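You operate a simulated robot arm through the tools that you are given. There is no shell and no other tool.

You are at the controls of a simulated robot arm. One attempt, no reset.

TASK
Lay the spirit level on the roller frame, level the frame and lock its foot.
Fine: slacken the yellow lock knob first, turn the black foot knob till the bubble is between the lines, then tighten the yellow knob; the level stays on the ledge. Set down upright: spirit level.
Where things are to end (x, y in the base frame): spirit level within 40 mm of [340, 820].

It is judged by the outcome, as a careful person would: the job done as asked, and still so three seconds after it is handed in. It fails if anything else is knocked over, pushed out of place, dropped, spilled or broken.

THE ROBOT
A 5-joint arm with a two-finger parallel gripper, fixed in place. Base frame: the origin is at the foot of the arm, x ahead of it, y to its left, z up. Lengths are in mm, angles in degrees, forces in N, time in s.
It reaches about 1134 mm from its shoulder. Its first joint turns from -149.0 to 149.0 degrees. Payload 1.57 kg.
The TCP is the grasp point between the finger pads, 30 mm short of the fingertips. In the tool frame z runs along the fingers and y along their closing line. Largest opening 110 mm; finger width 24, thickness 12; the body of the gripper, 48 by 112 mm, starts 78 mm behind the TCP.
Orientation is that of the tool frame in the base frame, as a unit quaternion [w, x, y, z]. With the fingers straight down and closing along the base's y, the tool's x points along the base's -x, its y along +y and its z along -z.

THE INTERFACE
- The arm moves only by the tool servo_tool. Its argument "commands" is a list that holds one entry, the list of rows, each a list of 7 numbers: the shift along the tool's x, y, z in m, then the turn, a rotation vector about the tool's x, y, z in rad, then the opening, from 0 (shut) to 1 (fully open). In form: [[[x, y, z, rx, ry, rz, hand], ...]]. A call has 1 to 20 rows; each row is the pose to reach, as a shift and turn from the pose commanded when the call began, along the tool's axes at that moment. Each row takes 0.2 s and may step no farther than 50 mm and 8.6 degrees from the row before; otherwise, or with a gripper value out of range, the whole call is refused. Where a pose cannot be reached the arm comes as near as it can. A force on the tool above 40 N (or 10 N above the force at the start of the call, whichever is more), or a blocked arm, ends the call early, and 0.2 s more pass. Each finger travels about 153 mm/s and halts on what it meets, pressing with about 22 N; the grip force reading is that of the motor and also rises with nothing between the fingers. The clock runs only during rows and for 0.2 s after the last one: add rows that repeat a pose to give the fingers time. It gives the time, the measured TCP pose, the force on the tool (base axes), the opening and the grip force at its end, in the units of the frame above (readings bear some noise), with the torque about the TCP (base axes, N m) and any sound that the robot's microphone picked up, and new pictures: "views" is both (left out), scene, wrist or none.
- Cameras (640 x 400 px; columns grow to the right, rows downward): "scene" is fixed at [401.5, -648.4, 1674.5]; the picture's right is [0.98, 0.19, 0.00], its down [0.06, -0.31, -0.95] and it looks along [-0.18, 0.93, -0.31] (base axes); focal length 368 px, centre (320, 200). "wrist" rides on the gripper at [70, 16, -141] in the tool frame; the picture's right is [-0.23, 0.97, 0.00], its down [-0.85, -0.20, -0.48] and it looks along [-0.47, -0.11, 0.88] (tool axes); focal length 222 px, centre (320, 200). There is no depth. A picture from a camera that has moved, and an enlarged one, comes with that camera's place and axes in the base frame and with its lens.
- move_column(by): slides the trunk up (or, below 0, down) by that many mm; the arm rides with it, the base frame stays. It gives what a move gives, with no picture.
- close_up(camera, box): a new picture of the part [left, top, right, bottom] of that camera's present view, enlarged. It takes no simulated time.
- hand_in(): hands the job in; it is judged then, once.

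Places have to be worked out from the pictures, the camera data and where the tool is seen. Open the gripper and draw the arm clear of the work before you hand the job in, unless the task says otherwise.

The tools are called by a JSON object that holds its "fn" and its "kwargs". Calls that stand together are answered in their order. servo_tool: Moves the arm, as the interface text tells. Its arguments: {"type":"object","properties":{"commands":{"type":"array","items":{"type":"array","items":{"type":"array","items":{"type":"number"}}}},"views":{"type":"string","enum":["both","scene","wrist","none"]}},"required":["commands"]} The other tools are called the same way: move_column (by) slides the trunk up or down; close_up (camera, box) takes an enlarged picture of a part of a camera's view; hand_in () hands the job in.

At the start:

```text
t: 0.0
ee_pos: [38.6, 589.1, 1236.5]
ee_rot: [0.0, 0.0, 1.0, 0.0]
force: [0.5, 0.6, 1.3]
ft_torque: [0.01, 0.03, 0.01]
opening: 110.0
gripper_force: 0.1
trunk travel left (down, up): [-970.0, 0.0]
```

scene: 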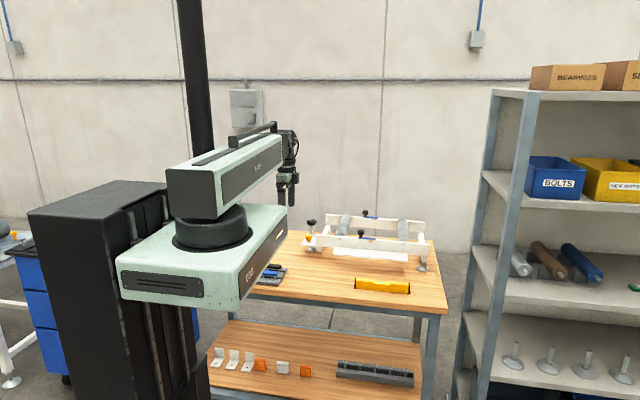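
wrist: 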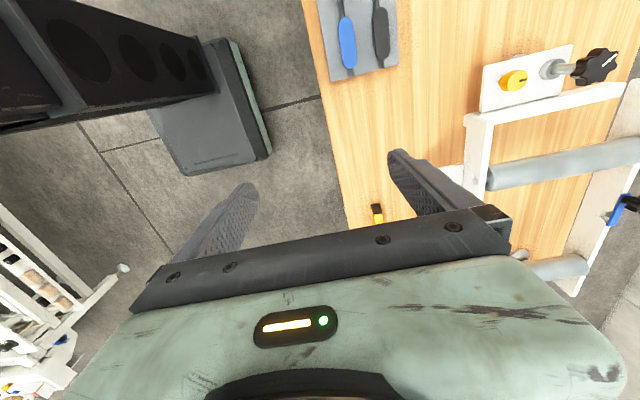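

I begin by looking closely at the bench, the frame and the spirit level in the scene camera and the wrist camera.

{"fn": "close_up", "kwargs": {"camera": "scene", "box": [290, 200, 450, 300]}}

{"fn": "close_up", "kwargs": {"camera": "wrist", "box": [440, 20, 640, 145]}}

{"fn": "close_up", "kwargs": {"camera": "scene", "box": [290, 205, 370, 255]}}

```text
4.00 times, centred on (370, 250) of scene
camera zoom: at [401.5, -648.4, 1674.5], right [0.98, 0.19, 0.0], down [0.06, -0.31, -0.95], along [-0.18, 0.93, -0.31], focal length 1472 px, centre (120, 0)
```

zoom: 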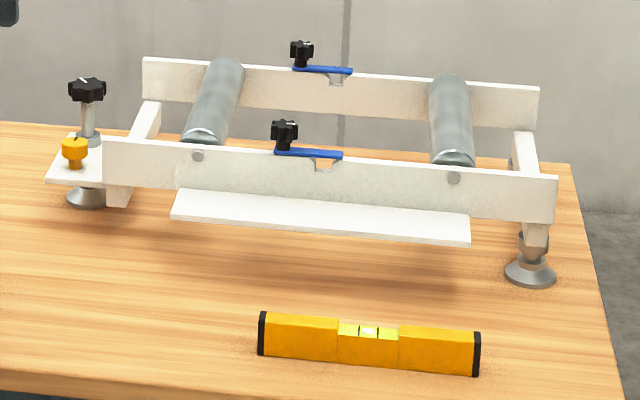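

```text
3.20 times, centred on (540, 82) of wrist
camera zoom: at [-31.4, 603.4, 1378.3], right [0.23, 0.97, 0.0], down [0.85, -0.2, 0.48], along [0.47, -0.11, -0.88], focal length 711 px, centre (-384, 576)
```

zoom: 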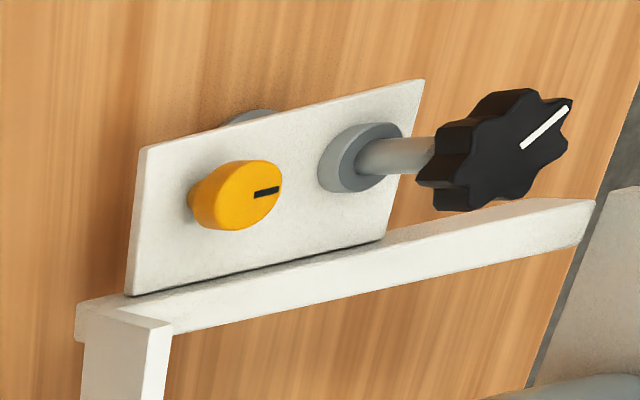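

```text
8.00 times, centred on (330, 230) of scene
camera zoom: at [401.5, -648.4, 1674.5], right [0.98, 0.19, 0.0], down [0.06, -0.31, -0.95], along [-0.18, 0.93, -0.31], focal length 2945 px, centre (240, -40)
```

zoom: 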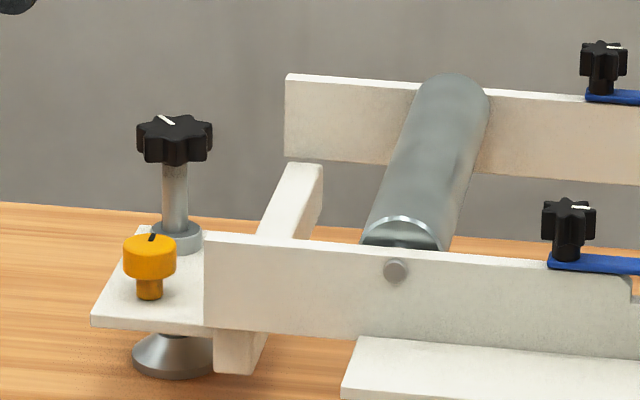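

The frame's ledge seems to be at about z 950, with the level on the bench near (400, 690). I'll look closer at the level, the foot, and the tool layout around it.

{"fn": "close_up", "kwargs": {"camera": "scene", "box": [350, 270, 414, 310]}}

{"fn": "close_up", "kwargs": {"camera": "scene", "box": [304, 215, 336, 235]}}

{"fn": "close_up", "kwargs": {"camera": "scene", "box": [300, 232, 332, 252]}}

{"fn": "close_up", "kwargs": {"camera": "scene", "box": [350, 205, 446, 265]}}

```text
10.00 times, centred on (382, 290) of scene
camera zoom: at [401.5, -648.4, 1674.5], right [0.98, 0.19, 0.0], down [0.06, -0.31, -0.95], along [-0.18, 0.93, -0.31], focal length 3681 px, centre (-300, -700)
```

zoom: 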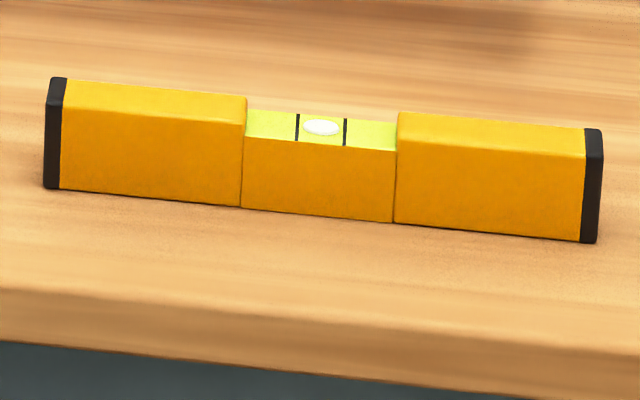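

```text
16.00 times, centred on (320, 225) of scene
camera zoom: at [401.5, -648.4, 1674.5], right [0.98, 0.19, 0.0], down [0.06, -0.31, -0.95], along [-0.18, 0.93, -0.31], focal length 5890 px, centre (320, -200)
```

zoom: 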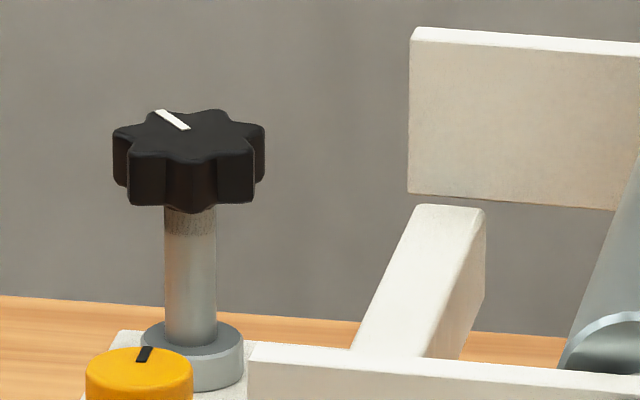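

```text
16.00 times, centred on (316, 242) of scene
camera zoom: at [401.5, -648.4, 1674.5], right [0.98, 0.19, 0.0], down [0.06, -0.31, -0.95], along [-0.18, 0.93, -0.31], focal length 5890 px, centre (384, -472)
```

zoom: 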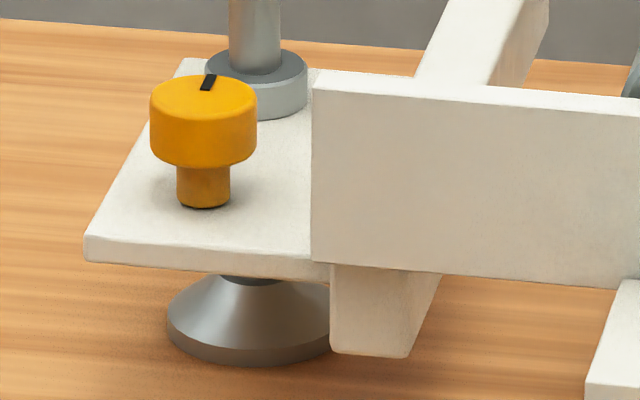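

```text
6.67 times, centred on (398, 235) of scene
camera zoom: at [401.5, -648.4, 1674.5], right [0.98, 0.19, 0.0], down [0.06, -0.31, -0.95], along [-0.18, 0.93, -0.31], focal length 2454 px, centre (-200, -33)
```

zoom: 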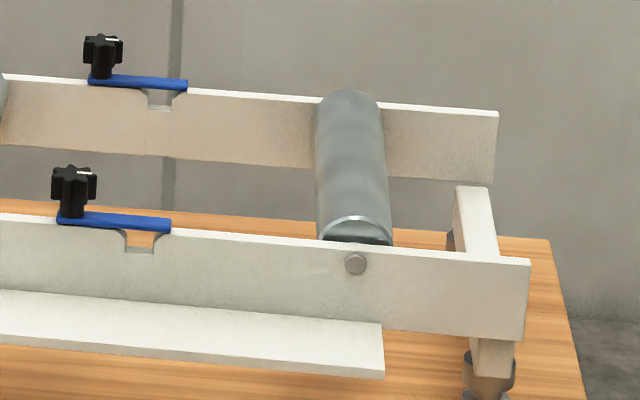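

The level lies along x near (400, 690) on a bench at about z 857, and it is roughly 220 x 22 x 40 mm. I'll move above it with the fingers closing along y, keeping high.

{"fn": "servo_tool", "kwargs": {"commands": [[[-0.04, 0.011, 0.014, 0, 0, 0, 1], [-0.08, 0.022, 0.028, 0, 0, 0, 1], [-0.12, 0.033, 0.042, 0, 0, 0, 1], [-0.16, 0.044, 0.056, 0, 0, 0, 1], [-0.2, 0.055, 0.07, 0, 0, 0, 1], [-0.24, 0.066, 0.084, 0, 0, 0, 1], [-0.28, 0.077, 0.098, 0, 0, 0, 1], [-0.32, 0.088, 0.112, 0, 0, 0, 1], [-0.361, 0.1, 0.126, 0, 0, 0, 1]]]}}

```text
t: 2.0
ee_pos: [402.6, 691.2, 1236.0]
ee_rot: [0.0, 0.0, 1.0, 0.0]
force: [0.9, -0.4, -0.6]
ft_torque: [0.0, 0.02, 0.01]
opening: 109.7
gripper_force: 0.1
out of reach, approached as far as the arm can: row 1, 2, 3, 4, 5, 6, 7, 8, 9
trunk travel left (down, up): [-970.0, 0.0]
camera wrist: at [332.2, 705.9, 1378.0], right [0.23, 0.97, 0.0], down [0.86, -0.2, 0.48], along [0.47, -0.11, -0.88], focal length 222 px, centre (320, 200)
```

scene: 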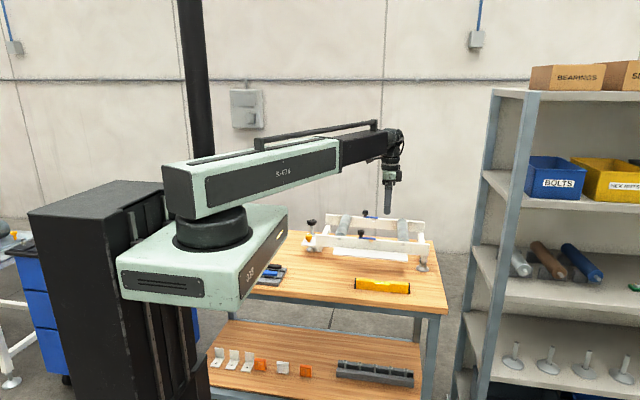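
wrist: 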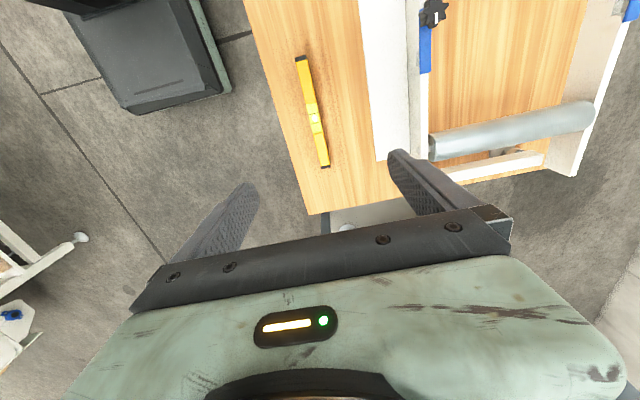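

The readings show that with the tool upright the height comes only from the trunk: the arm telescopes and swings level. I'll lower the trunk to bring the tool to about z 1006, still above the level and clear of the ledge.

{"fn": "move_column", "kwargs": {"by": -230}}

{"fn": "close_up", "kwargs": {"camera": "wrist", "box": [160, 0, 480, 200]}}

{"fn": "close_up", "kwargs": {"camera": "scene", "box": [290, 180, 450, 300]}}

```text
t: 4.4
ee_pos: [401.7, 690.6, 1007.3]
ee_rot: [0.0, -0.002, 1.0, 0.0]
force: [-0.3, -0.6, -0.1]
ft_torque: [-0.01, 0.0, -0.02]
opening: 110.2
gripper_force: 0.0
trunk travel left (down, up): [-740.0, 230.0]
```

```text
2.00 times, centred on (320, 100) of wrist
camera zoom: at [331.0, 705.4, 1148.3], right [0.23, 0.97, 0.0], down [0.85, -0.2, 0.48], along [0.47, -0.11, -0.88], focal length 444 px, centre (320, 400)
```

zoom: 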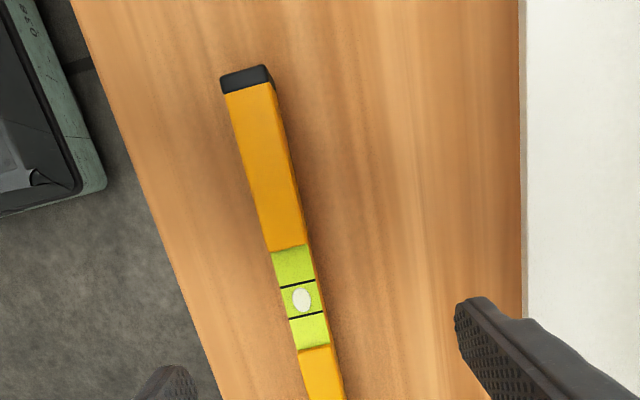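

```text
3.33 times, centred on (370, 240) of scene
camera zoom: at [401.5, -648.4, 1674.5], right [0.98, 0.19, 0.0], down [0.06, -0.31, -0.95], along [-0.18, 0.93, -0.31], focal length 1227 px, centre (153, 67)
```

zoom: 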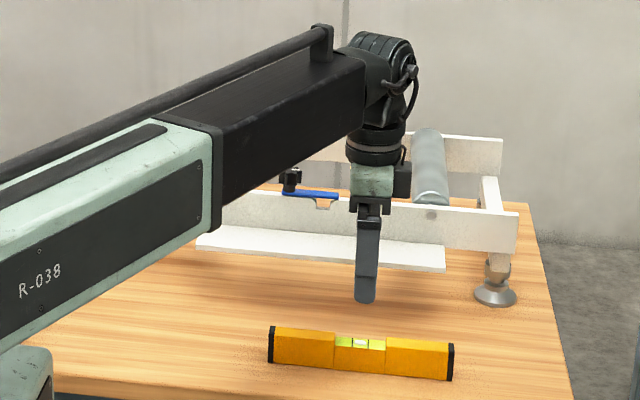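

Triangulating the bubble from both cameras puts the level's centre near (400.5, 678) with the vial top around z 893–899. I'll shift -12 mm in y and lower until the fingers straddle the top of the level, then check heights.

{"fn": "servo_tool", "kwargs": {"commands": [[[0.001, -0.006, 0, 0, 0, 0, 1], [0.001, -0.0125, 0, 0, 0, 0, 1]]], "views": "none"}}

{"fn": "move_column", "kwargs": {"by": -75}}

{"fn": "close_up", "kwargs": {"camera": "scene", "box": [334, 250, 430, 310]}}

{"fn": "close_up", "kwargs": {"camera": "wrist", "box": [160, 40, 480, 240]}}

```text
t: 5.0
ee_pos: [401.1, 678.1, 1007.5]
ee_rot: [-0.001, 0.0, 1.0, 0.0]
force: [0.3, -0.1, 0.3]
ft_torque: [0.01, -0.02, 0.0]
opening: 109.8
gripper_force: 0.0
trunk travel left (down, up): [-740.0, 230.0]
```

```text
t: 6.1
ee_pos: [400.2, 678.3, 932.9]
ee_rot: [0.0, 0.001, 1.0, 0.0]
force: [0.6, -0.2, -0.4]
ft_torque: [0.03, 0.0, -0.02]
opening: 109.9
gripper_force: 0.1
trunk travel left (down, up): [-665.0, 305.0]
```

```text
6.67 times, centred on (382, 280) of scene
camera zoom: at [401.5, -648.4, 1674.5], right [0.98, 0.19, 0.0], down [0.06, -0.31, -0.95], along [-0.18, 0.93, -0.31], focal length 2454 px, centre (-93, -333)
```

zoom: 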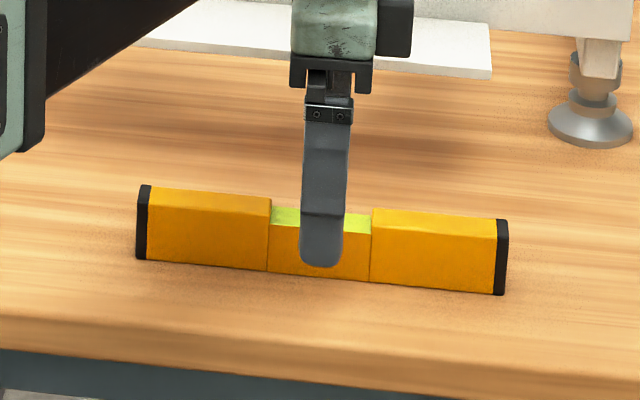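

```text
2.00 times, centred on (320, 140) of wrist
camera zoom: at [330.2, 692.9, 1073.3], right [0.23, 0.97, 0.0], down [0.85, -0.2, 0.48], along [0.47, -0.11, -0.88], focal length 444 px, centre (320, 320)
```

zoom: 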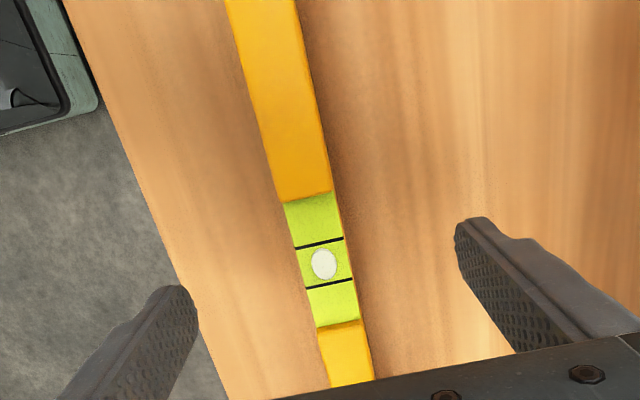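

The bubble now sits at about (399.6, 678.3), centred between the fingers, and I estimate the bench at z 860–866. I'll lower another 32 mm so the tips stay a few mm above the bench, and check before closing.

{"fn": "move_column", "kwargs": {"by": -32}}

{"fn": "close_up", "kwargs": {"camera": "scene", "box": [350, 265, 414, 305]}}

{"fn": "close_up", "kwargs": {"camera": "wrist", "box": [160, 60, 480, 260]}}

```text
t: 6.9
ee_pos: [401.0, 676.7, 900.2]
ee_rot: [0.0, 0.0, 1.0, 0.0]
force: [-0.8, 0.0, 0.9]
ft_torque: [0.01, -0.02, 0.01]
opening: 110.3
gripper_force: 0.0
trunk travel left (down, up): [-633.0, 337.0]
```

```text
10.00 times, centred on (382, 285) of scene
camera zoom: at [401.5, -648.4, 1674.5], right [0.98, 0.19, 0.0], down [0.06, -0.31, -0.95], along [-0.18, 0.93, -0.31], focal length 3681 px, centre (-300, -650)
```

zoom: 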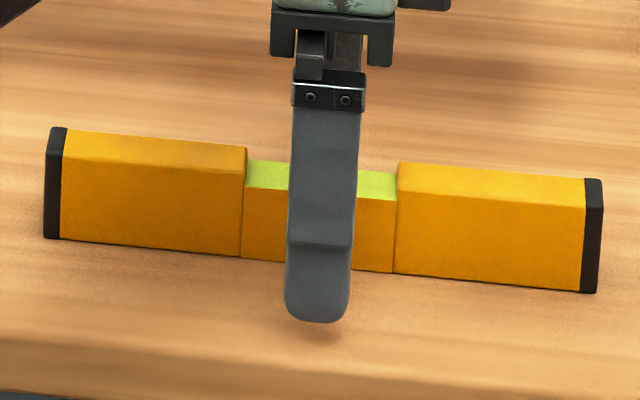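

```text
2.00 times, centred on (320, 160) of wrist
camera zoom: at [330.2, 692.9, 1041.3], right [0.23, 0.97, 0.0], down [0.85, -0.2, 0.48], along [0.47, -0.11, -0.88], focal length 444 px, centre (320, 280)
```

zoom: 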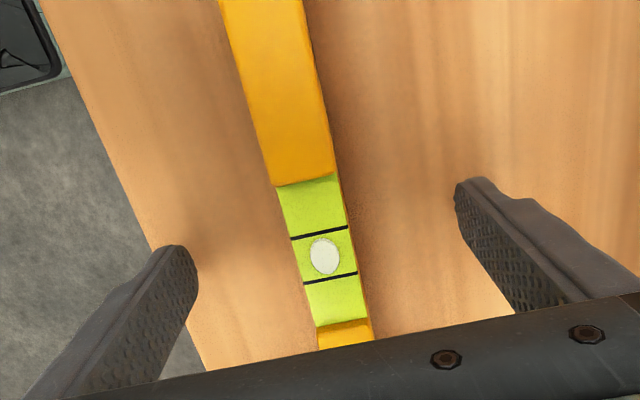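

The fingers straddle the vial section with the tips just off the bench. I close the gripper on the level now.

{"fn": "servo_tool", "kwargs": {"commands": [[[0, 0, 0, 0, 0, 0, 0.5], [0, 0, 0, 0, 0, 0, 0.35], [0, 0, 0, 0, 0, 0, 0.25], [0, 0, 0, 0, 0, 0, 0.1], [0, 0, 0, 0, 0, 0, 0.0], [0, 0, 0, 0, 0, 0, 0.0], [0, 0, 0, 0, 0, 0, 0.0]]], "views": "both"}}

```text
t: 8.5
ee_pos: [401.1, 677.7, 899.9]
ee_rot: [0.0, 0.0, 1.0, 0.0]
force: [-0.8, -0.3, -0.1]
ft_torque: [-0.01, 0.02, 0.02]
opening: 21.0
gripper_force: 22.0
trunk travel left (down, up): [-633.0, 337.0]
camera wrist: at [330.2, 693.0, 1041.3], right [0.23, 0.97, 0.0], down [0.85, -0.2, 0.48], along [0.47, -0.11, -0.88], focal length 222 px, centre (320, 200)
```

scene: 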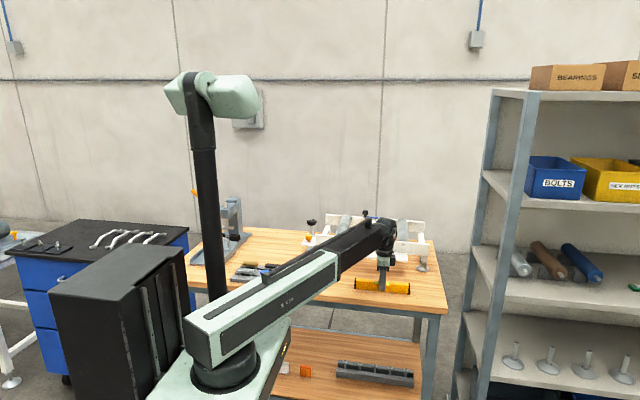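
wrist: 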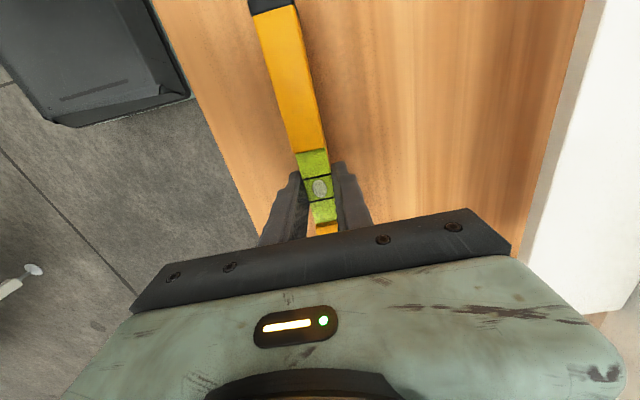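

Gripped with a 21 mm opening at 22 N. I'll lift the level with the trunk by 115 mm and look at it in hand.

{"fn": "move_column", "kwargs": {"by": 115}}

{"fn": "close_up", "kwargs": {"camera": "scene", "box": [290, 205, 450, 305]}}

```text
t: 10.0
ee_pos: [400.6, 678.5, 1014.2]
ee_rot: [0.0, -0.001, 1.0, 0.0]
force: [-0.5, -0.2, 0.7]
ft_torque: [0.02, -0.01, -0.02]
opening: 0.4
gripper_force: 21.4
trunk travel left (down, up): [-748.0, 222.0]
```

```text
4.00 times, centred on (370, 255) of scene
camera zoom: at [401.5, -648.4, 1674.5], right [0.98, 0.19, 0.0], down [0.06, -0.31, -0.95], along [-0.18, 0.93, -0.31], focal length 1472 px, centre (120, -20)
```

zoom: 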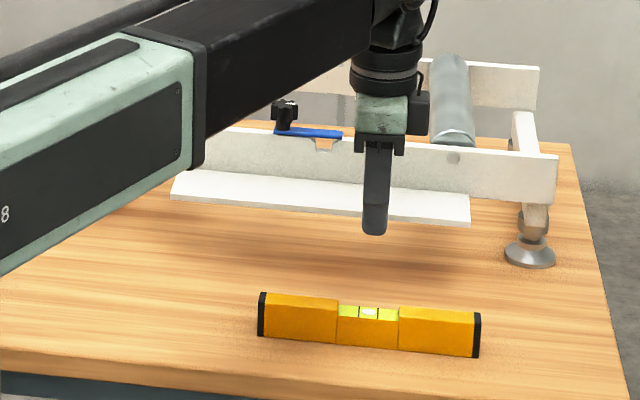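

The opening reads 0.4 mm and the level is still on the bench: it slipped out of the fingers. I'll check exactly where it lies and whether it moved.

{"fn": "close_up", "kwargs": {"camera": "scene", "box": [350, 270, 414, 310]}}

{"fn": "close_up", "kwargs": {"camera": "wrist", "box": [160, 0, 480, 200]}}

{"fn": "close_up", "kwargs": {"camera": "scene", "box": [362, 225, 410, 255]}}

```text
10.00 times, centred on (382, 290) of scene
camera zoom: at [401.5, -648.4, 1674.5], right [0.98, 0.19, 0.0], down [0.06, -0.31, -0.95], along [-0.18, 0.93, -0.31], focal length 3681 px, centre (-300, -700)
```

zoom: 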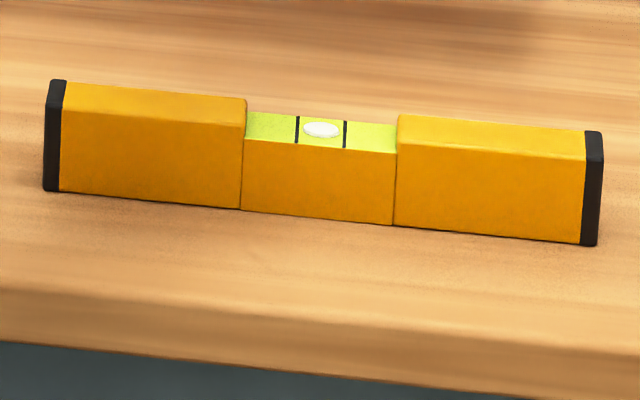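

```text
2.00 times, centred on (320, 100) of wrist
camera zoom: at [330.2, 693.1, 1156.2], right [0.23, 0.97, 0.0], down [0.85, -0.2, 0.48], along [0.47, -0.11, -0.88], focal length 444 px, centre (320, 400)
```

zoom: 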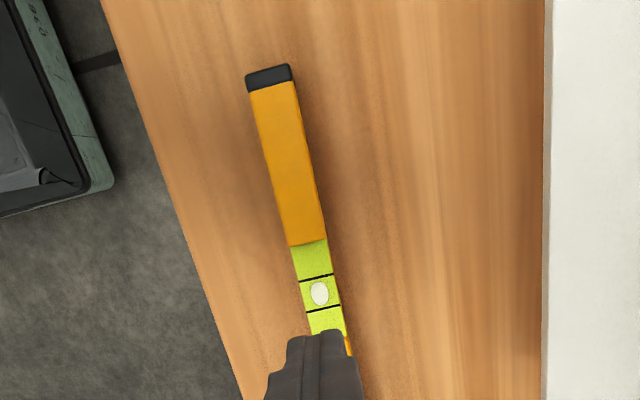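

```text
13.33 times, centred on (386, 240) of scene
camera zoom: at [401.5, -648.4, 1674.5], right [0.98, 0.19, 0.0], down [0.06, -0.31, -0.95], along [-0.18, 0.93, -0.31], focal length 4908 px, centre (-560, -333)
```

zoom: 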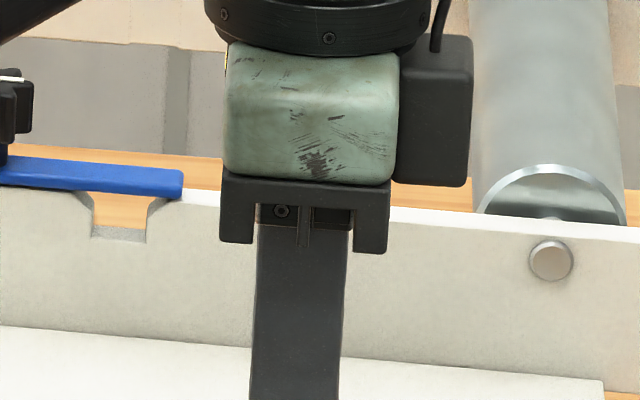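

The level merely slid about 1.5 mm toward the front; it is upright and intact. I'll open to about 50 mm, centre on y≈676.7 and go lower this time so that more of the pads hold it.

{"fn": "servo_tool", "kwargs": {"commands": [[[0, -0.0012, 0, 0, 0, 0, 0.3], [0, -0.0012, 0, 0, 0, 0, 0.5], [0, -0.0012, 0, 0, 0, 0, 0.5]]], "views": "none"}}

{"fn": "move_column", "kwargs": {"by": -116}}

{"fn": "close_up", "kwargs": {"camera": "scene", "box": [366, 275, 398, 295]}}

{"fn": "close_up", "kwargs": {"camera": "wrist", "box": [240, 100, 400, 200]}}

```text
t: 10.8
ee_pos: [401.4, 676.5, 1014.6]
ee_rot: [-0.001, -0.001, 1.0, 0.001]
force: [0.4, -0.1, 0.7]
ft_torque: [0.0, 0.04, 0.02]
opening: 55.2
gripper_force: 0.0
trunk travel left (down, up): [-748.0, 222.0]
```

```text
t: 12.2
ee_pos: [400.7, 677.7, 898.1]
ee_rot: [0.0, 0.0, 1.0, -0.001]
force: [-0.6, 0.0, -0.1]
ft_torque: [0.03, 0.0, 0.01]
opening: 55.1
gripper_force: 0.1
trunk travel left (down, up): [-632.0, 338.0]
```

```text
16.00 times, centred on (382, 285) of scene
camera zoom: at [401.5, -648.4, 1674.5], right [0.98, 0.19, 0.0], down [0.06, -0.31, -0.95], along [-0.18, 0.93, -0.31], focal length 5890 px, centre (-672, -1160)
```

zoom: 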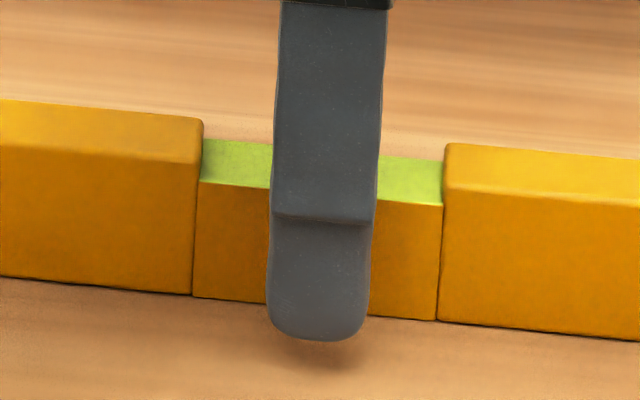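

```text
4.00 times, centred on (320, 150) of wrist
camera zoom: at [330.1, 691.6, 1040.3], right [0.23, 0.97, 0.0], down [0.85, -0.2, 0.48], along [0.47, -0.11, -0.88], focal length 888 px, centre (320, 400)
```

zoom: 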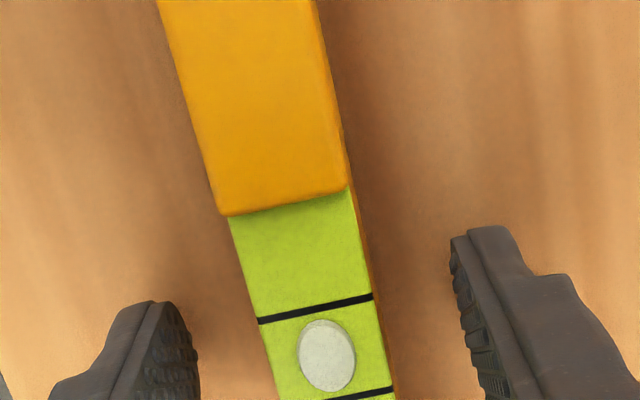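

Recomputing with the fingertip as calibration, the bench is at about z 860.5 and the recess top at about z 893, so the tips have around 7 mm of room. I'll lower 5 mm more and close again.

{"fn": "move_column", "kwargs": {"by": -5}}

{"fn": "servo_tool", "kwargs": {"commands": [[[0, 0, 0, 0, 0, 0, 0.35], [0, 0, 0, 0, 0, 0, 0.25], [0, 0, 0, 0, 0, 0, 0.15], [0, 0, 0, 0, 0, 0, 0.0], [0, 0, 0, 0, 0, 0, 0.0], [0, 0, 0, 0, 0, 0, 0.0], [0, 0, 0, 0, 0, 0, 0.0], [0, 0, 0, 0, 0, 0, 0.0]]], "views": "none"}}

{"fn": "close_up", "kwargs": {"camera": "scene", "box": [350, 270, 414, 310]}}

{"fn": "close_up", "kwargs": {"camera": "wrist", "box": [240, 100, 400, 200]}}

```text
t: 12.8
ee_pos: [400.1, 676.9, 894.8]
ee_rot: [0.0, 0.0, 1.0, -0.001]
force: [0.6, 0.0, -0.1]
ft_torque: [-0.05, 0.0, 0.01]
opening: 55.2
gripper_force: 0.0
trunk travel left (down, up): [-627.0, 343.0]
```

```text
t: 14.6
ee_pos: [401.1, 675.3, 894.2]
ee_rot: [0.0, 0.0, 1.0, 0.0]
force: [-0.2, 0.2, 1.2]
ft_torque: [0.04, -0.02, 0.03]
opening: 20.9
gripper_force: 22.0
trunk travel left (down, up): [-627.0, 343.0]
```

```text
10.00 times, centred on (382, 290) of scene
camera zoom: at [401.5, -648.4, 1674.5], right [0.98, 0.19, 0.0], down [0.06, -0.31, -0.95], along [-0.18, 0.93, -0.31], focal length 3681 px, centre (-300, -700)
```

zoom: 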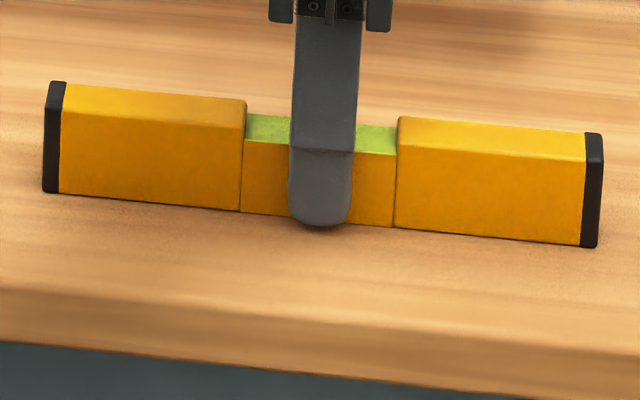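

```text
4.00 times, centred on (320, 150) of wrist
camera zoom: at [330.1, 691.7, 1035.3], right [0.23, 0.97, 0.0], down [0.85, -0.2, 0.48], along [0.47, -0.11, -0.88], focal length 888 px, centre (320, 400)
```

zoom: 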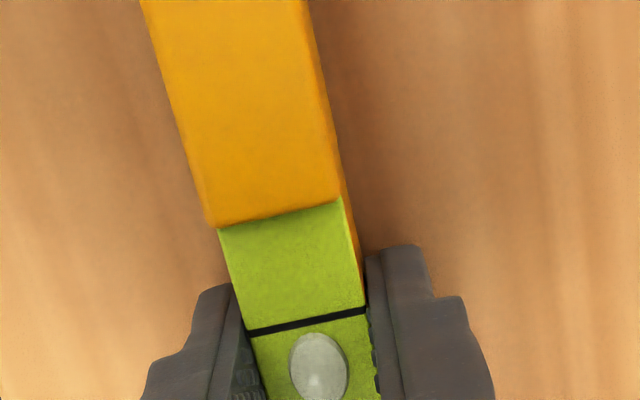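

The grip closes on 20.9 mm with 22 N and the pads now cover the body. I'll lift only a few mm first to see whether it holds.

{"fn": "move_column", "kwargs": {"by": 4}}

{"fn": "close_up", "kwargs": {"camera": "scene", "box": [350, 270, 414, 310]}}

```text
t: 15.1
ee_pos: [401.6, 676.4, 898.3]
ee_rot: [0.0, 0.0, 1.0, 0.001]
force: [-0.5, 0.2, -1.6]
ft_torque: [-0.03, 0.0, -0.01]
opening: 21.1
gripper_force: 22.0
trunk travel left (down, up): [-631.0, 339.0]
```

```text
10.00 times, centred on (382, 290) of scene
camera zoom: at [401.5, -648.4, 1674.5], right [0.98, 0.19, 0.0], down [0.06, -0.31, -0.95], along [-0.18, 0.93, -0.31], focal length 3681 px, centre (-300, -700)
```

zoom: 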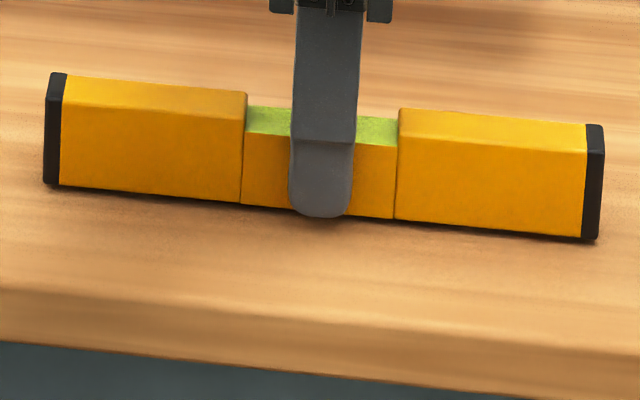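

The level came up with the fingers this time (about 4 mm off the bench). I'll continue lifting in steps and check the hold.

{"fn": "move_column", "kwargs": {"by": 25}}

{"fn": "move_column", "kwargs": {"by": 85}}

{"fn": "close_up", "kwargs": {"camera": "scene", "box": [318, 220, 446, 300]}}

{"fn": "close_up", "kwargs": {"camera": "wrist", "box": [160, 0, 480, 200]}}

```text
t: 15.8
ee_pos: [400.9, 676.2, 923.0]
ee_rot: [0.0, 0.0, 1.0, -0.001]
force: [-0.5, -0.1, -1.1]
ft_torque: [-0.03, -0.01, 0.0]
opening: 20.9
gripper_force: 22.0
trunk travel left (down, up): [-656.0, 314.0]
```

```text
t: 17.0
ee_pos: [400.5, 676.3, 1008.2]
ee_rot: [-0.001, 0.0, 1.0, 0.0]
force: [0.5, 0.4, -1.2]
ft_torque: [0.01, -0.03, 0.01]
opening: 21.3
gripper_force: 22.5
trunk travel left (down, up): [-741.0, 229.0]
```

```text
5.00 times, centred on (382, 260) of scene
camera zoom: at [401.5, -648.4, 1674.5], right [0.98, 0.19, 0.0], down [0.06, -0.31, -0.95], along [-0.18, 0.93, -0.31], focal length 1841 px, centre (10, -100)
```

zoom: 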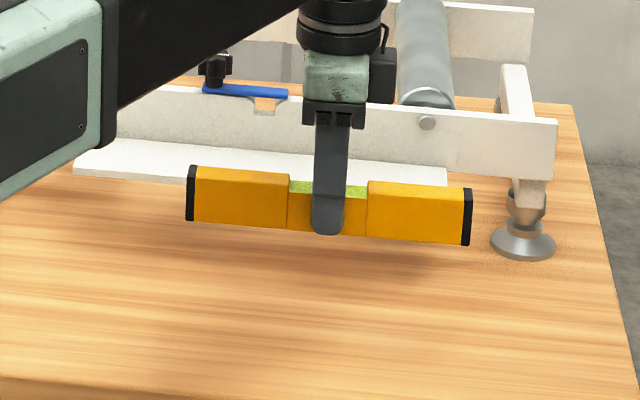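

```text
2.00 times, centred on (320, 100) of wrist
camera zoom: at [330.2, 691.9, 1149.1], right [0.23, 0.97, 0.0], down [0.85, -0.2, 0.48], along [0.47, -0.11, -0.88], focal length 444 px, centre (320, 400)
```

zoom: 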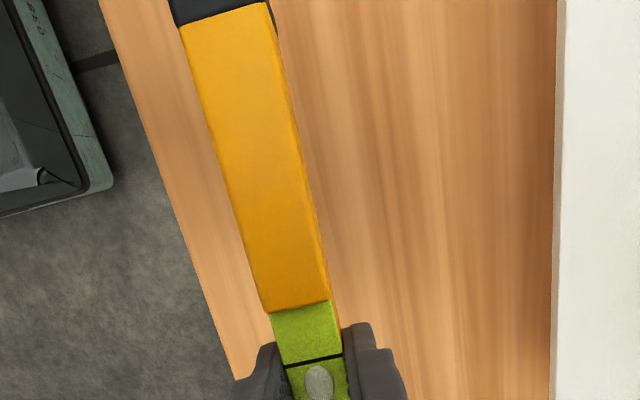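

It holds firmly, with the level's bottom at about z 974 and the ledge top at about z 952 (y 784 to ~860). I'll carry it over the ledge to (340, 820).

{"fn": "servo_tool", "kwargs": {"commands": [[[0.0075, 0.018, 0, 0, 0, 0, 0], [0.015, 0.036, 0, 0, 0, 0, 0], [0.0225, 0.054, 0, 0, 0, 0, 0], [0.03, 0.072, 0, 0, 0, 0, 0], [0.0375, 0.09, 0, 0, 0, 0, 0], [0.045, 0.108, 0, 0, 0, 0, 0], [0.053, 0.126, 0, 0, 0, 0, 0], [0.0605, 0.1435, 0, 0, 0, 0, 0]]], "views": "both"}}

{"fn": "close_up", "kwargs": {"camera": "scene", "box": [318, 215, 430, 285]}}

{"fn": "close_up", "kwargs": {"camera": "wrist", "box": [160, 0, 480, 200]}}

```text
t: 18.8
ee_pos: [340.4, 820.0, 1007.9]
ee_rot: [0.0, 0.001, 1.0, 0.0]
force: [0.0, -0.3, -1.2]
ft_torque: [0.01, -0.06, 0.0]
opening: 20.9
gripper_force: 22.3
trunk travel left (down, up): [-741.0, 229.0]
camera wrist: at [269.8, 835.5, 1149.1], right [0.23, 0.97, 0.0], down [0.85, -0.2, 0.48], along [0.47, -0.11, -0.88], focal length 222 px, centre (320, 200)
```

scene: 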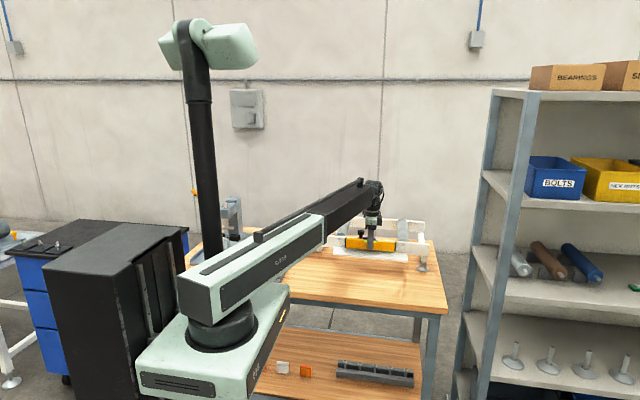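
wrist: 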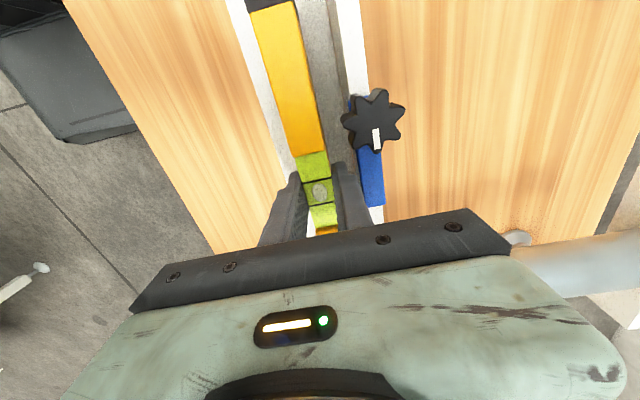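

```text
5.71 times, centred on (374, 250) of scene
camera zoom: at [401.5, -648.4, 1674.5], right [0.98, 0.19, 0.0], down [0.06, -0.31, -0.95], along [-0.18, 0.93, -0.31], focal length 2104 px, centre (11, -86)
```

zoom: 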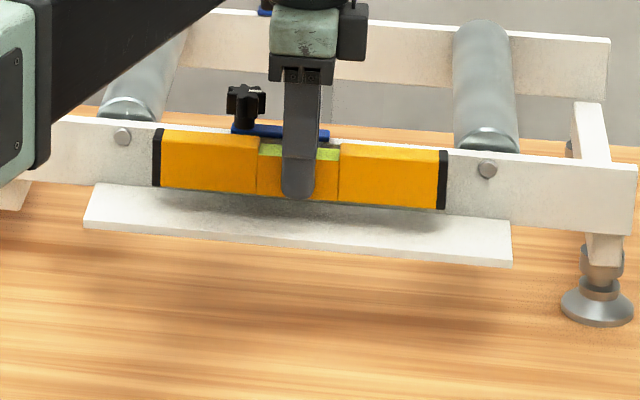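

```text
2.00 times, centred on (320, 100) of wrist
camera zoom: at [269.8, 835.5, 1149.1], right [0.23, 0.97, 0.0], down [0.85, -0.2, 0.48], along [0.47, -0.11, -0.88], focal length 444 px, centre (320, 400)
```

zoom: 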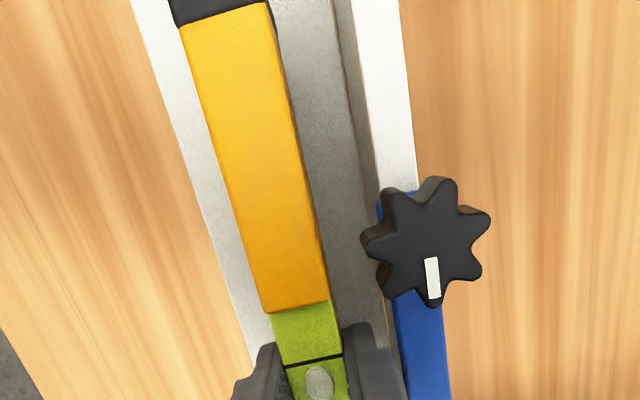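

The level hangs directly over the ledge, clear of the clamp knob. I'll lower 16 mm and then feel for contact in small steps.

{"fn": "move_column", "kwargs": {"by": -16}}

{"fn": "close_up", "kwargs": {"camera": "scene", "box": [334, 225, 414, 275]}}

```text
t: 19.5
ee_pos: [340.7, 819.5, 991.3]
ee_rot: [0.0, 0.0, 1.0, 0.0]
force: [-0.6, 0.0, -0.2]
ft_torque: [-0.02, -0.03, 0.02]
opening: 21.3
gripper_force: 22.2
trunk travel left (down, up): [-725.0, 245.0]
```

```text
8.00 times, centred on (374, 250) of scene
camera zoom: at [401.5, -648.4, 1674.5], right [0.98, 0.19, 0.0], down [0.06, -0.31, -0.95], along [-0.18, 0.93, -0.31], focal length 2945 px, centre (-112, -200)
```

zoom: 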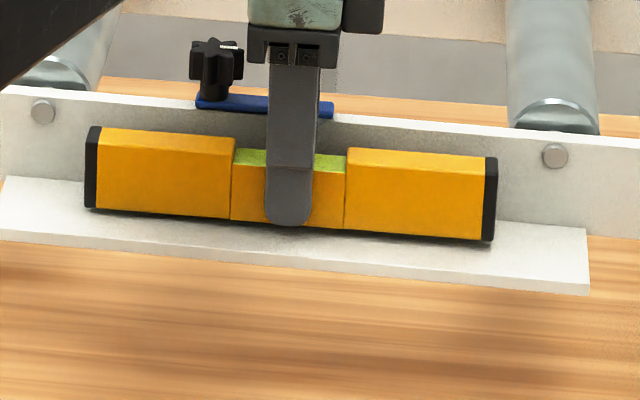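

There is only a thin gap with a contact shadow left under the level. I'll lower 3 mm and watch the force.

{"fn": "move_column", "kwargs": {"by": -3}}

{"fn": "close_up", "kwargs": {"camera": "scene", "box": [334, 225, 414, 275]}}

```text
t: 20.0
ee_pos: [341.9, 819.6, 988.3]
ee_rot: [0.0, 0.0, 1.0, -0.001]
force: [0.5, 0.6, -1.0]
ft_torque: [0.01, 0.02, 0.0]
opening: 21.0
gripper_force: 22.5
trunk travel left (down, up): [-722.0, 248.0]
```

```text
8.00 times, centred on (374, 250) of scene
camera zoom: at [401.5, -648.4, 1674.5], right [0.98, 0.19, 0.0], down [0.06, -0.31, -0.95], along [-0.18, 0.93, -0.31], focal length 2945 px, centre (-112, -200)
```

zoom: 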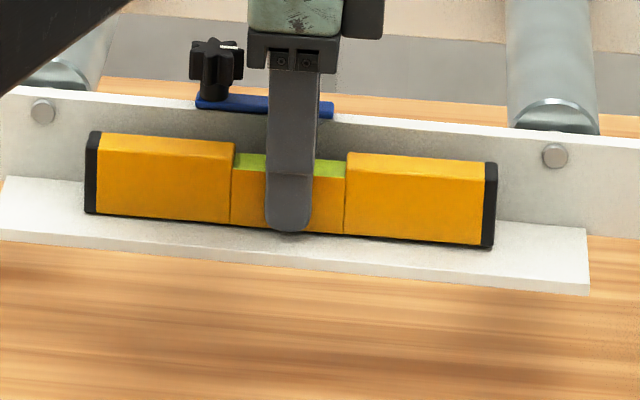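

No contact yet (force still only the level's weight). I'll go down 2 mm more.

{"fn": "move_column", "kwargs": {"by": -2}}

{"fn": "close_up", "kwargs": {"camera": "scene", "box": [354, 230, 402, 260]}}

```text
t: 20.5
ee_pos: [340.4, 818.9, 986.9]
ee_rot: [0.0, 0.001, 1.0, -0.001]
force: [1.7, 0.7, 4.6]
ft_torque: [0.04, 0.62, -0.12]
opening: 21.3
gripper_force: 21.9
trunk travel left (down, up): [-720.0, 250.0]
```

```text
13.33 times, centred on (378, 245) of scene
camera zoom: at [401.5, -648.4, 1674.5], right [0.98, 0.19, 0.0], down [0.06, -0.31, -0.95], along [-0.18, 0.93, -0.31], focal length 4908 px, centre (-453, -400)
```

zoom: 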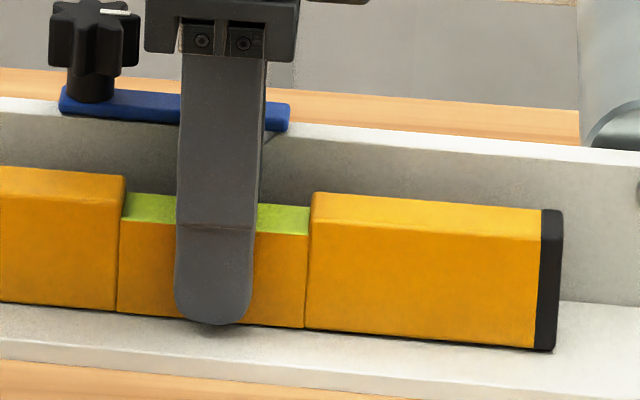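

The force rose to about 6 N with a +0.62 Nm torque about y, so the left end of the level has touched first – the left (adjustable) side of the frame is high. I'll ease down 1 mm more so the right end settles before I release.

{"fn": "move_column", "kwargs": {"by": -1}}

{"fn": "close_up", "kwargs": {"camera": "scene", "box": [334, 225, 414, 275]}}

```text
t: 21.0
ee_pos: [340.1, 819.6, 987.0]
ee_rot: [0.001, 0.0, 1.0, 0.001]
force: [1.8, 1.8, 6.9]
ft_torque: [0.03, 0.37, -0.12]
opening: 20.9
gripper_force: 22.1
trunk travel left (down, up): [-719.0, 251.0]
```

```text
8.00 times, centred on (374, 250) of scene
camera zoom: at [401.5, -648.4, 1674.5], right [0.98, 0.19, 0.0], down [0.06, -0.31, -0.95], along [-0.18, 0.93, -0.31], focal length 2945 px, centre (-112, -200)
```

zoom: 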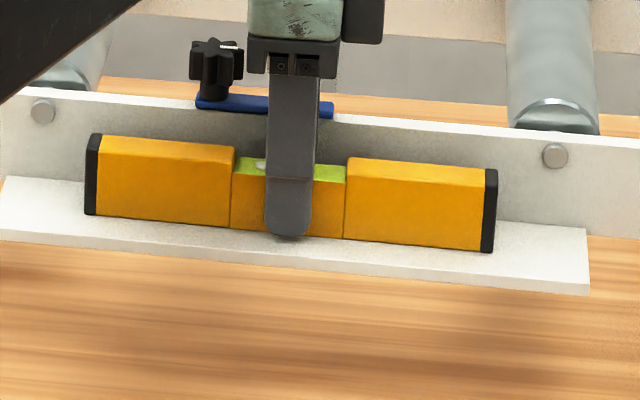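

The bubble has drifted left, confirming the left side is high, and the level now rests on the ledge. I'll open only to ~27.5 mm (the rail is close behind) and then rise.

{"fn": "servo_tool", "kwargs": {"commands": [[[0, 0, 0, 0, 0, 0, 0.21], [0, 0, 0, 0, 0, 0, 0.23], [0, 0, 0, 0, 0, 0, 0.25], [0, 0, 0, 0, 0, 0, 0.25]]], "views": "none"}}

{"fn": "close_up", "kwargs": {"camera": "scene", "box": [334, 225, 414, 275]}}

{"fn": "close_up", "kwargs": {"camera": "wrist", "box": [240, 80, 400, 180]}}

```text
t: 22.0
ee_pos: [340.8, 820.7, 986.0]
ee_rot: [0.0, 0.0, 1.0, 0.0]
force: [0.5, 0.2, -0.3]
ft_torque: [0.01, -0.03, 0.0]
opening: 27.3
gripper_force: 0.0
trunk travel left (down, up): [-719.0, 251.0]
```

```text
8.00 times, centred on (374, 250) of scene
camera zoom: at [401.5, -648.4, 1674.5], right [0.98, 0.19, 0.0], down [0.06, -0.31, -0.95], along [-0.18, 0.93, -0.31], focal length 2945 px, centre (-112, -200)
```

zoom: 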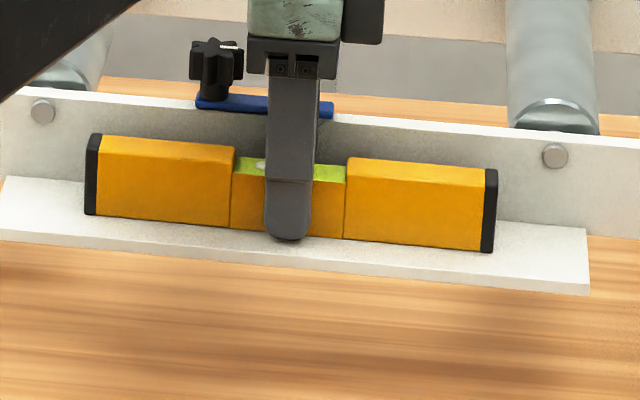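

```text
4.00 times, centred on (320, 130) of wrist
camera zoom: at [270.0, 835.0, 1127.2], right [0.23, 0.97, 0.0], down [0.85, -0.2, 0.48], along [0.47, -0.11, -0.88], focal length 888 px, centre (320, 480)
```

zoom: 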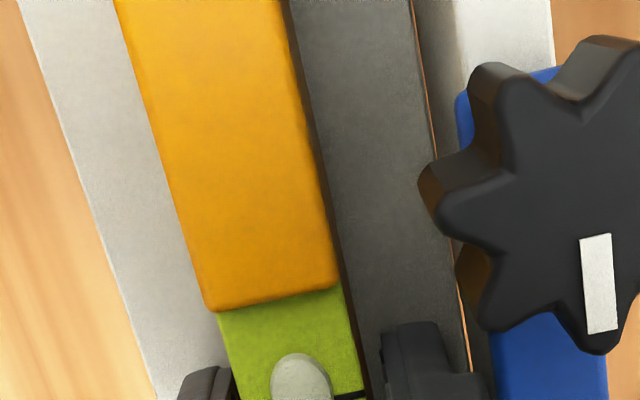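

The level is standing free on the ledge. I'll rise straight up 125 mm to clear all knobs and check that the level stayed put.

{"fn": "move_column", "kwargs": {"by": 20}}

{"fn": "move_column", "kwargs": {"by": 105}}

{"fn": "close_up", "kwargs": {"camera": "scene", "box": [334, 225, 414, 275]}}

{"fn": "close_up", "kwargs": {"camera": "scene", "box": [356, 235, 388, 255]}}

```text
t: 22.7
ee_pos: [340.3, 819.6, 1005.9]
ee_rot: [0.0, 0.0, 1.0, 0.0]
force: [-0.7, 0.0, 0.0]
ft_torque: [-0.01, 0.0, -0.03]
opening: 27.6
gripper_force: 0.0
trunk travel left (down, up): [-739.0, 231.0]
```

```text
t: 24.1
ee_pos: [341.6, 820.1, 1110.2]
ee_rot: [0.0, 0.0, 1.0, -0.001]
force: [0.4, 0.2, -0.3]
ft_torque: [0.0, 0.03, 0.02]
opening: 27.4
gripper_force: 0.1
trunk travel left (down, up): [-844.0, 126.0]
```

```text
8.00 times, centred on (374, 250) of scene
camera zoom: at [401.5, -648.4, 1674.5], right [0.98, 0.19, 0.0], down [0.06, -0.31, -0.95], along [-0.18, 0.93, -0.31], focal length 2945 px, centre (-112, -200)
```

zoom: 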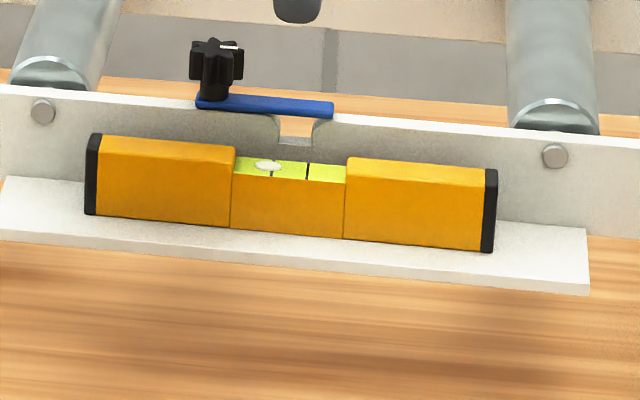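

```text
16.00 times, centred on (372, 245) of scene
camera zoom: at [401.5, -648.4, 1674.5], right [0.98, 0.19, 0.0], down [0.06, -0.31, -0.95], along [-0.18, 0.93, -0.31], focal length 5890 px, centre (-512, -520)
```

zoom: 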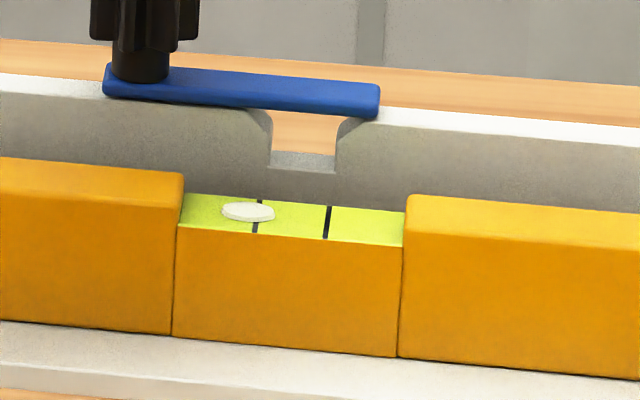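

The level stands correctly with the bubble about 11 mm left of centre (left side high). Next I'll go above the yellow lock knob, estimated at (45, 914).

{"fn": "servo_tool", "kwargs": {"commands": [[[0.037, 0.012, 0, 0, 0, 0, 0.3], [0.074, 0.024, 0, 0, 0, 0, 0.4], [0.111, 0.035, 0, 0, 0, 0, 0.5], [0.148, 0.047, 0, 0, 0, 0, 0.5], [0.185, 0.059, 0, 0, 0, 0, 0.5], [0.222, 0.071, 0, 0, 0, 0, 0.5], [0.259, 0.082, 0, 0, 0, 0, 0.5], [0.296, 0.094, 0, 0, 0, 0, 0.5]]], "views": "both"}}

{"fn": "close_up", "kwargs": {"camera": "wrist", "box": [200, 40, 440, 190]}}

{"fn": "close_up", "kwargs": {"camera": "scene", "box": [290, 205, 354, 245]}}

```text
t: 25.9
ee_pos: [44.1, 895.4, 1110.0]
ee_rot: [0.0, 0.001, 1.0, 0.0]
force: [-0.6, -0.7, -0.3]
ft_torque: [0.01, -0.03, 0.02]
opening: 55.0
gripper_force: 0.1
out of reach, approached as far as the arm can: row 7, 8
trunk travel left (down, up): [-844.0, 126.0]
camera wrist: at [-26.7, 911.3, 1252.3], right [0.23, 0.97, 0.0], down [0.85, -0.2, 0.48], along [0.47, -0.11, -0.88], focal length 222 px, centre (320, 200)
```

scene: 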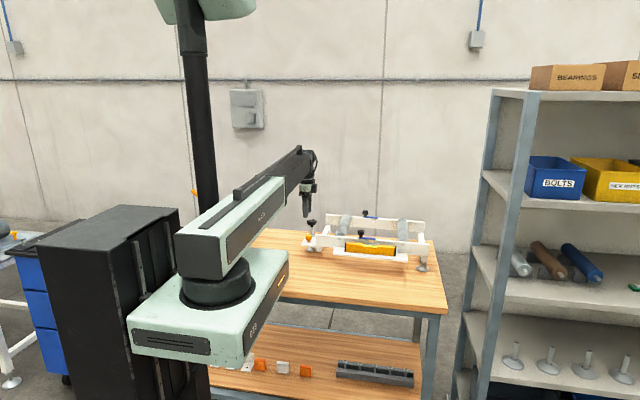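
wrist: 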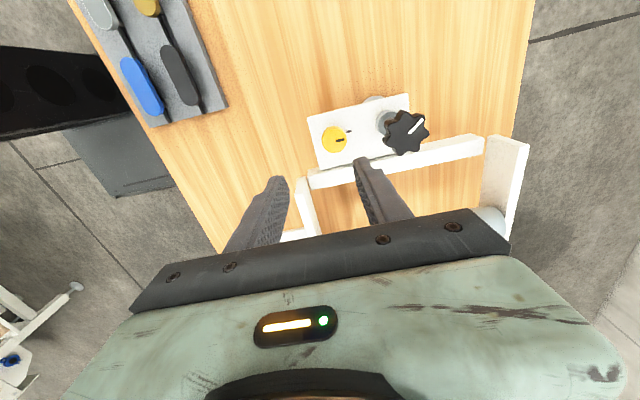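

```text
2.67 times, centred on (320, 115) of wrist
camera zoom: at [-26.7, 911.3, 1252.3], right [0.23, 0.97, 0.0], down [0.85, -0.2, 0.48], along [0.47, -0.11, -0.88], focal length 592 px, centre (320, 427)
```

zoom: 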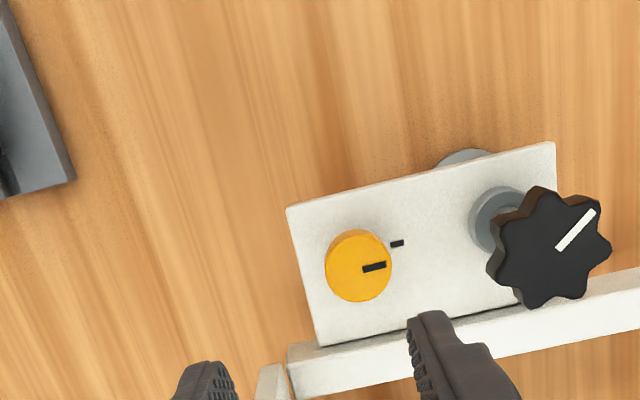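

```text
10.00 times, centred on (322, 225) of scene
camera zoom: at [401.5, -648.4, 1674.5], right [0.98, 0.19, 0.0], down [0.06, -0.31, -0.95], along [-0.18, 0.93, -0.31], focal length 3681 px, centre (300, -50)
```

zoom: 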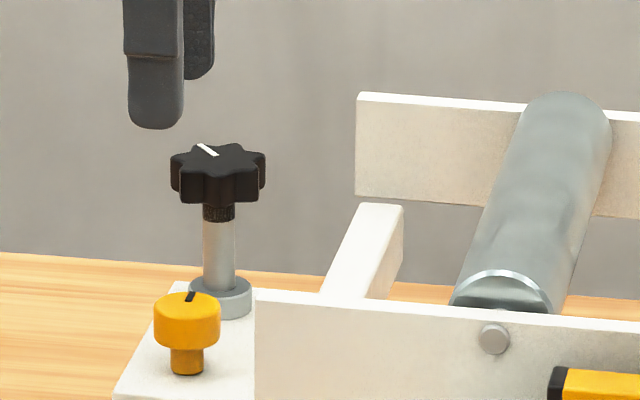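

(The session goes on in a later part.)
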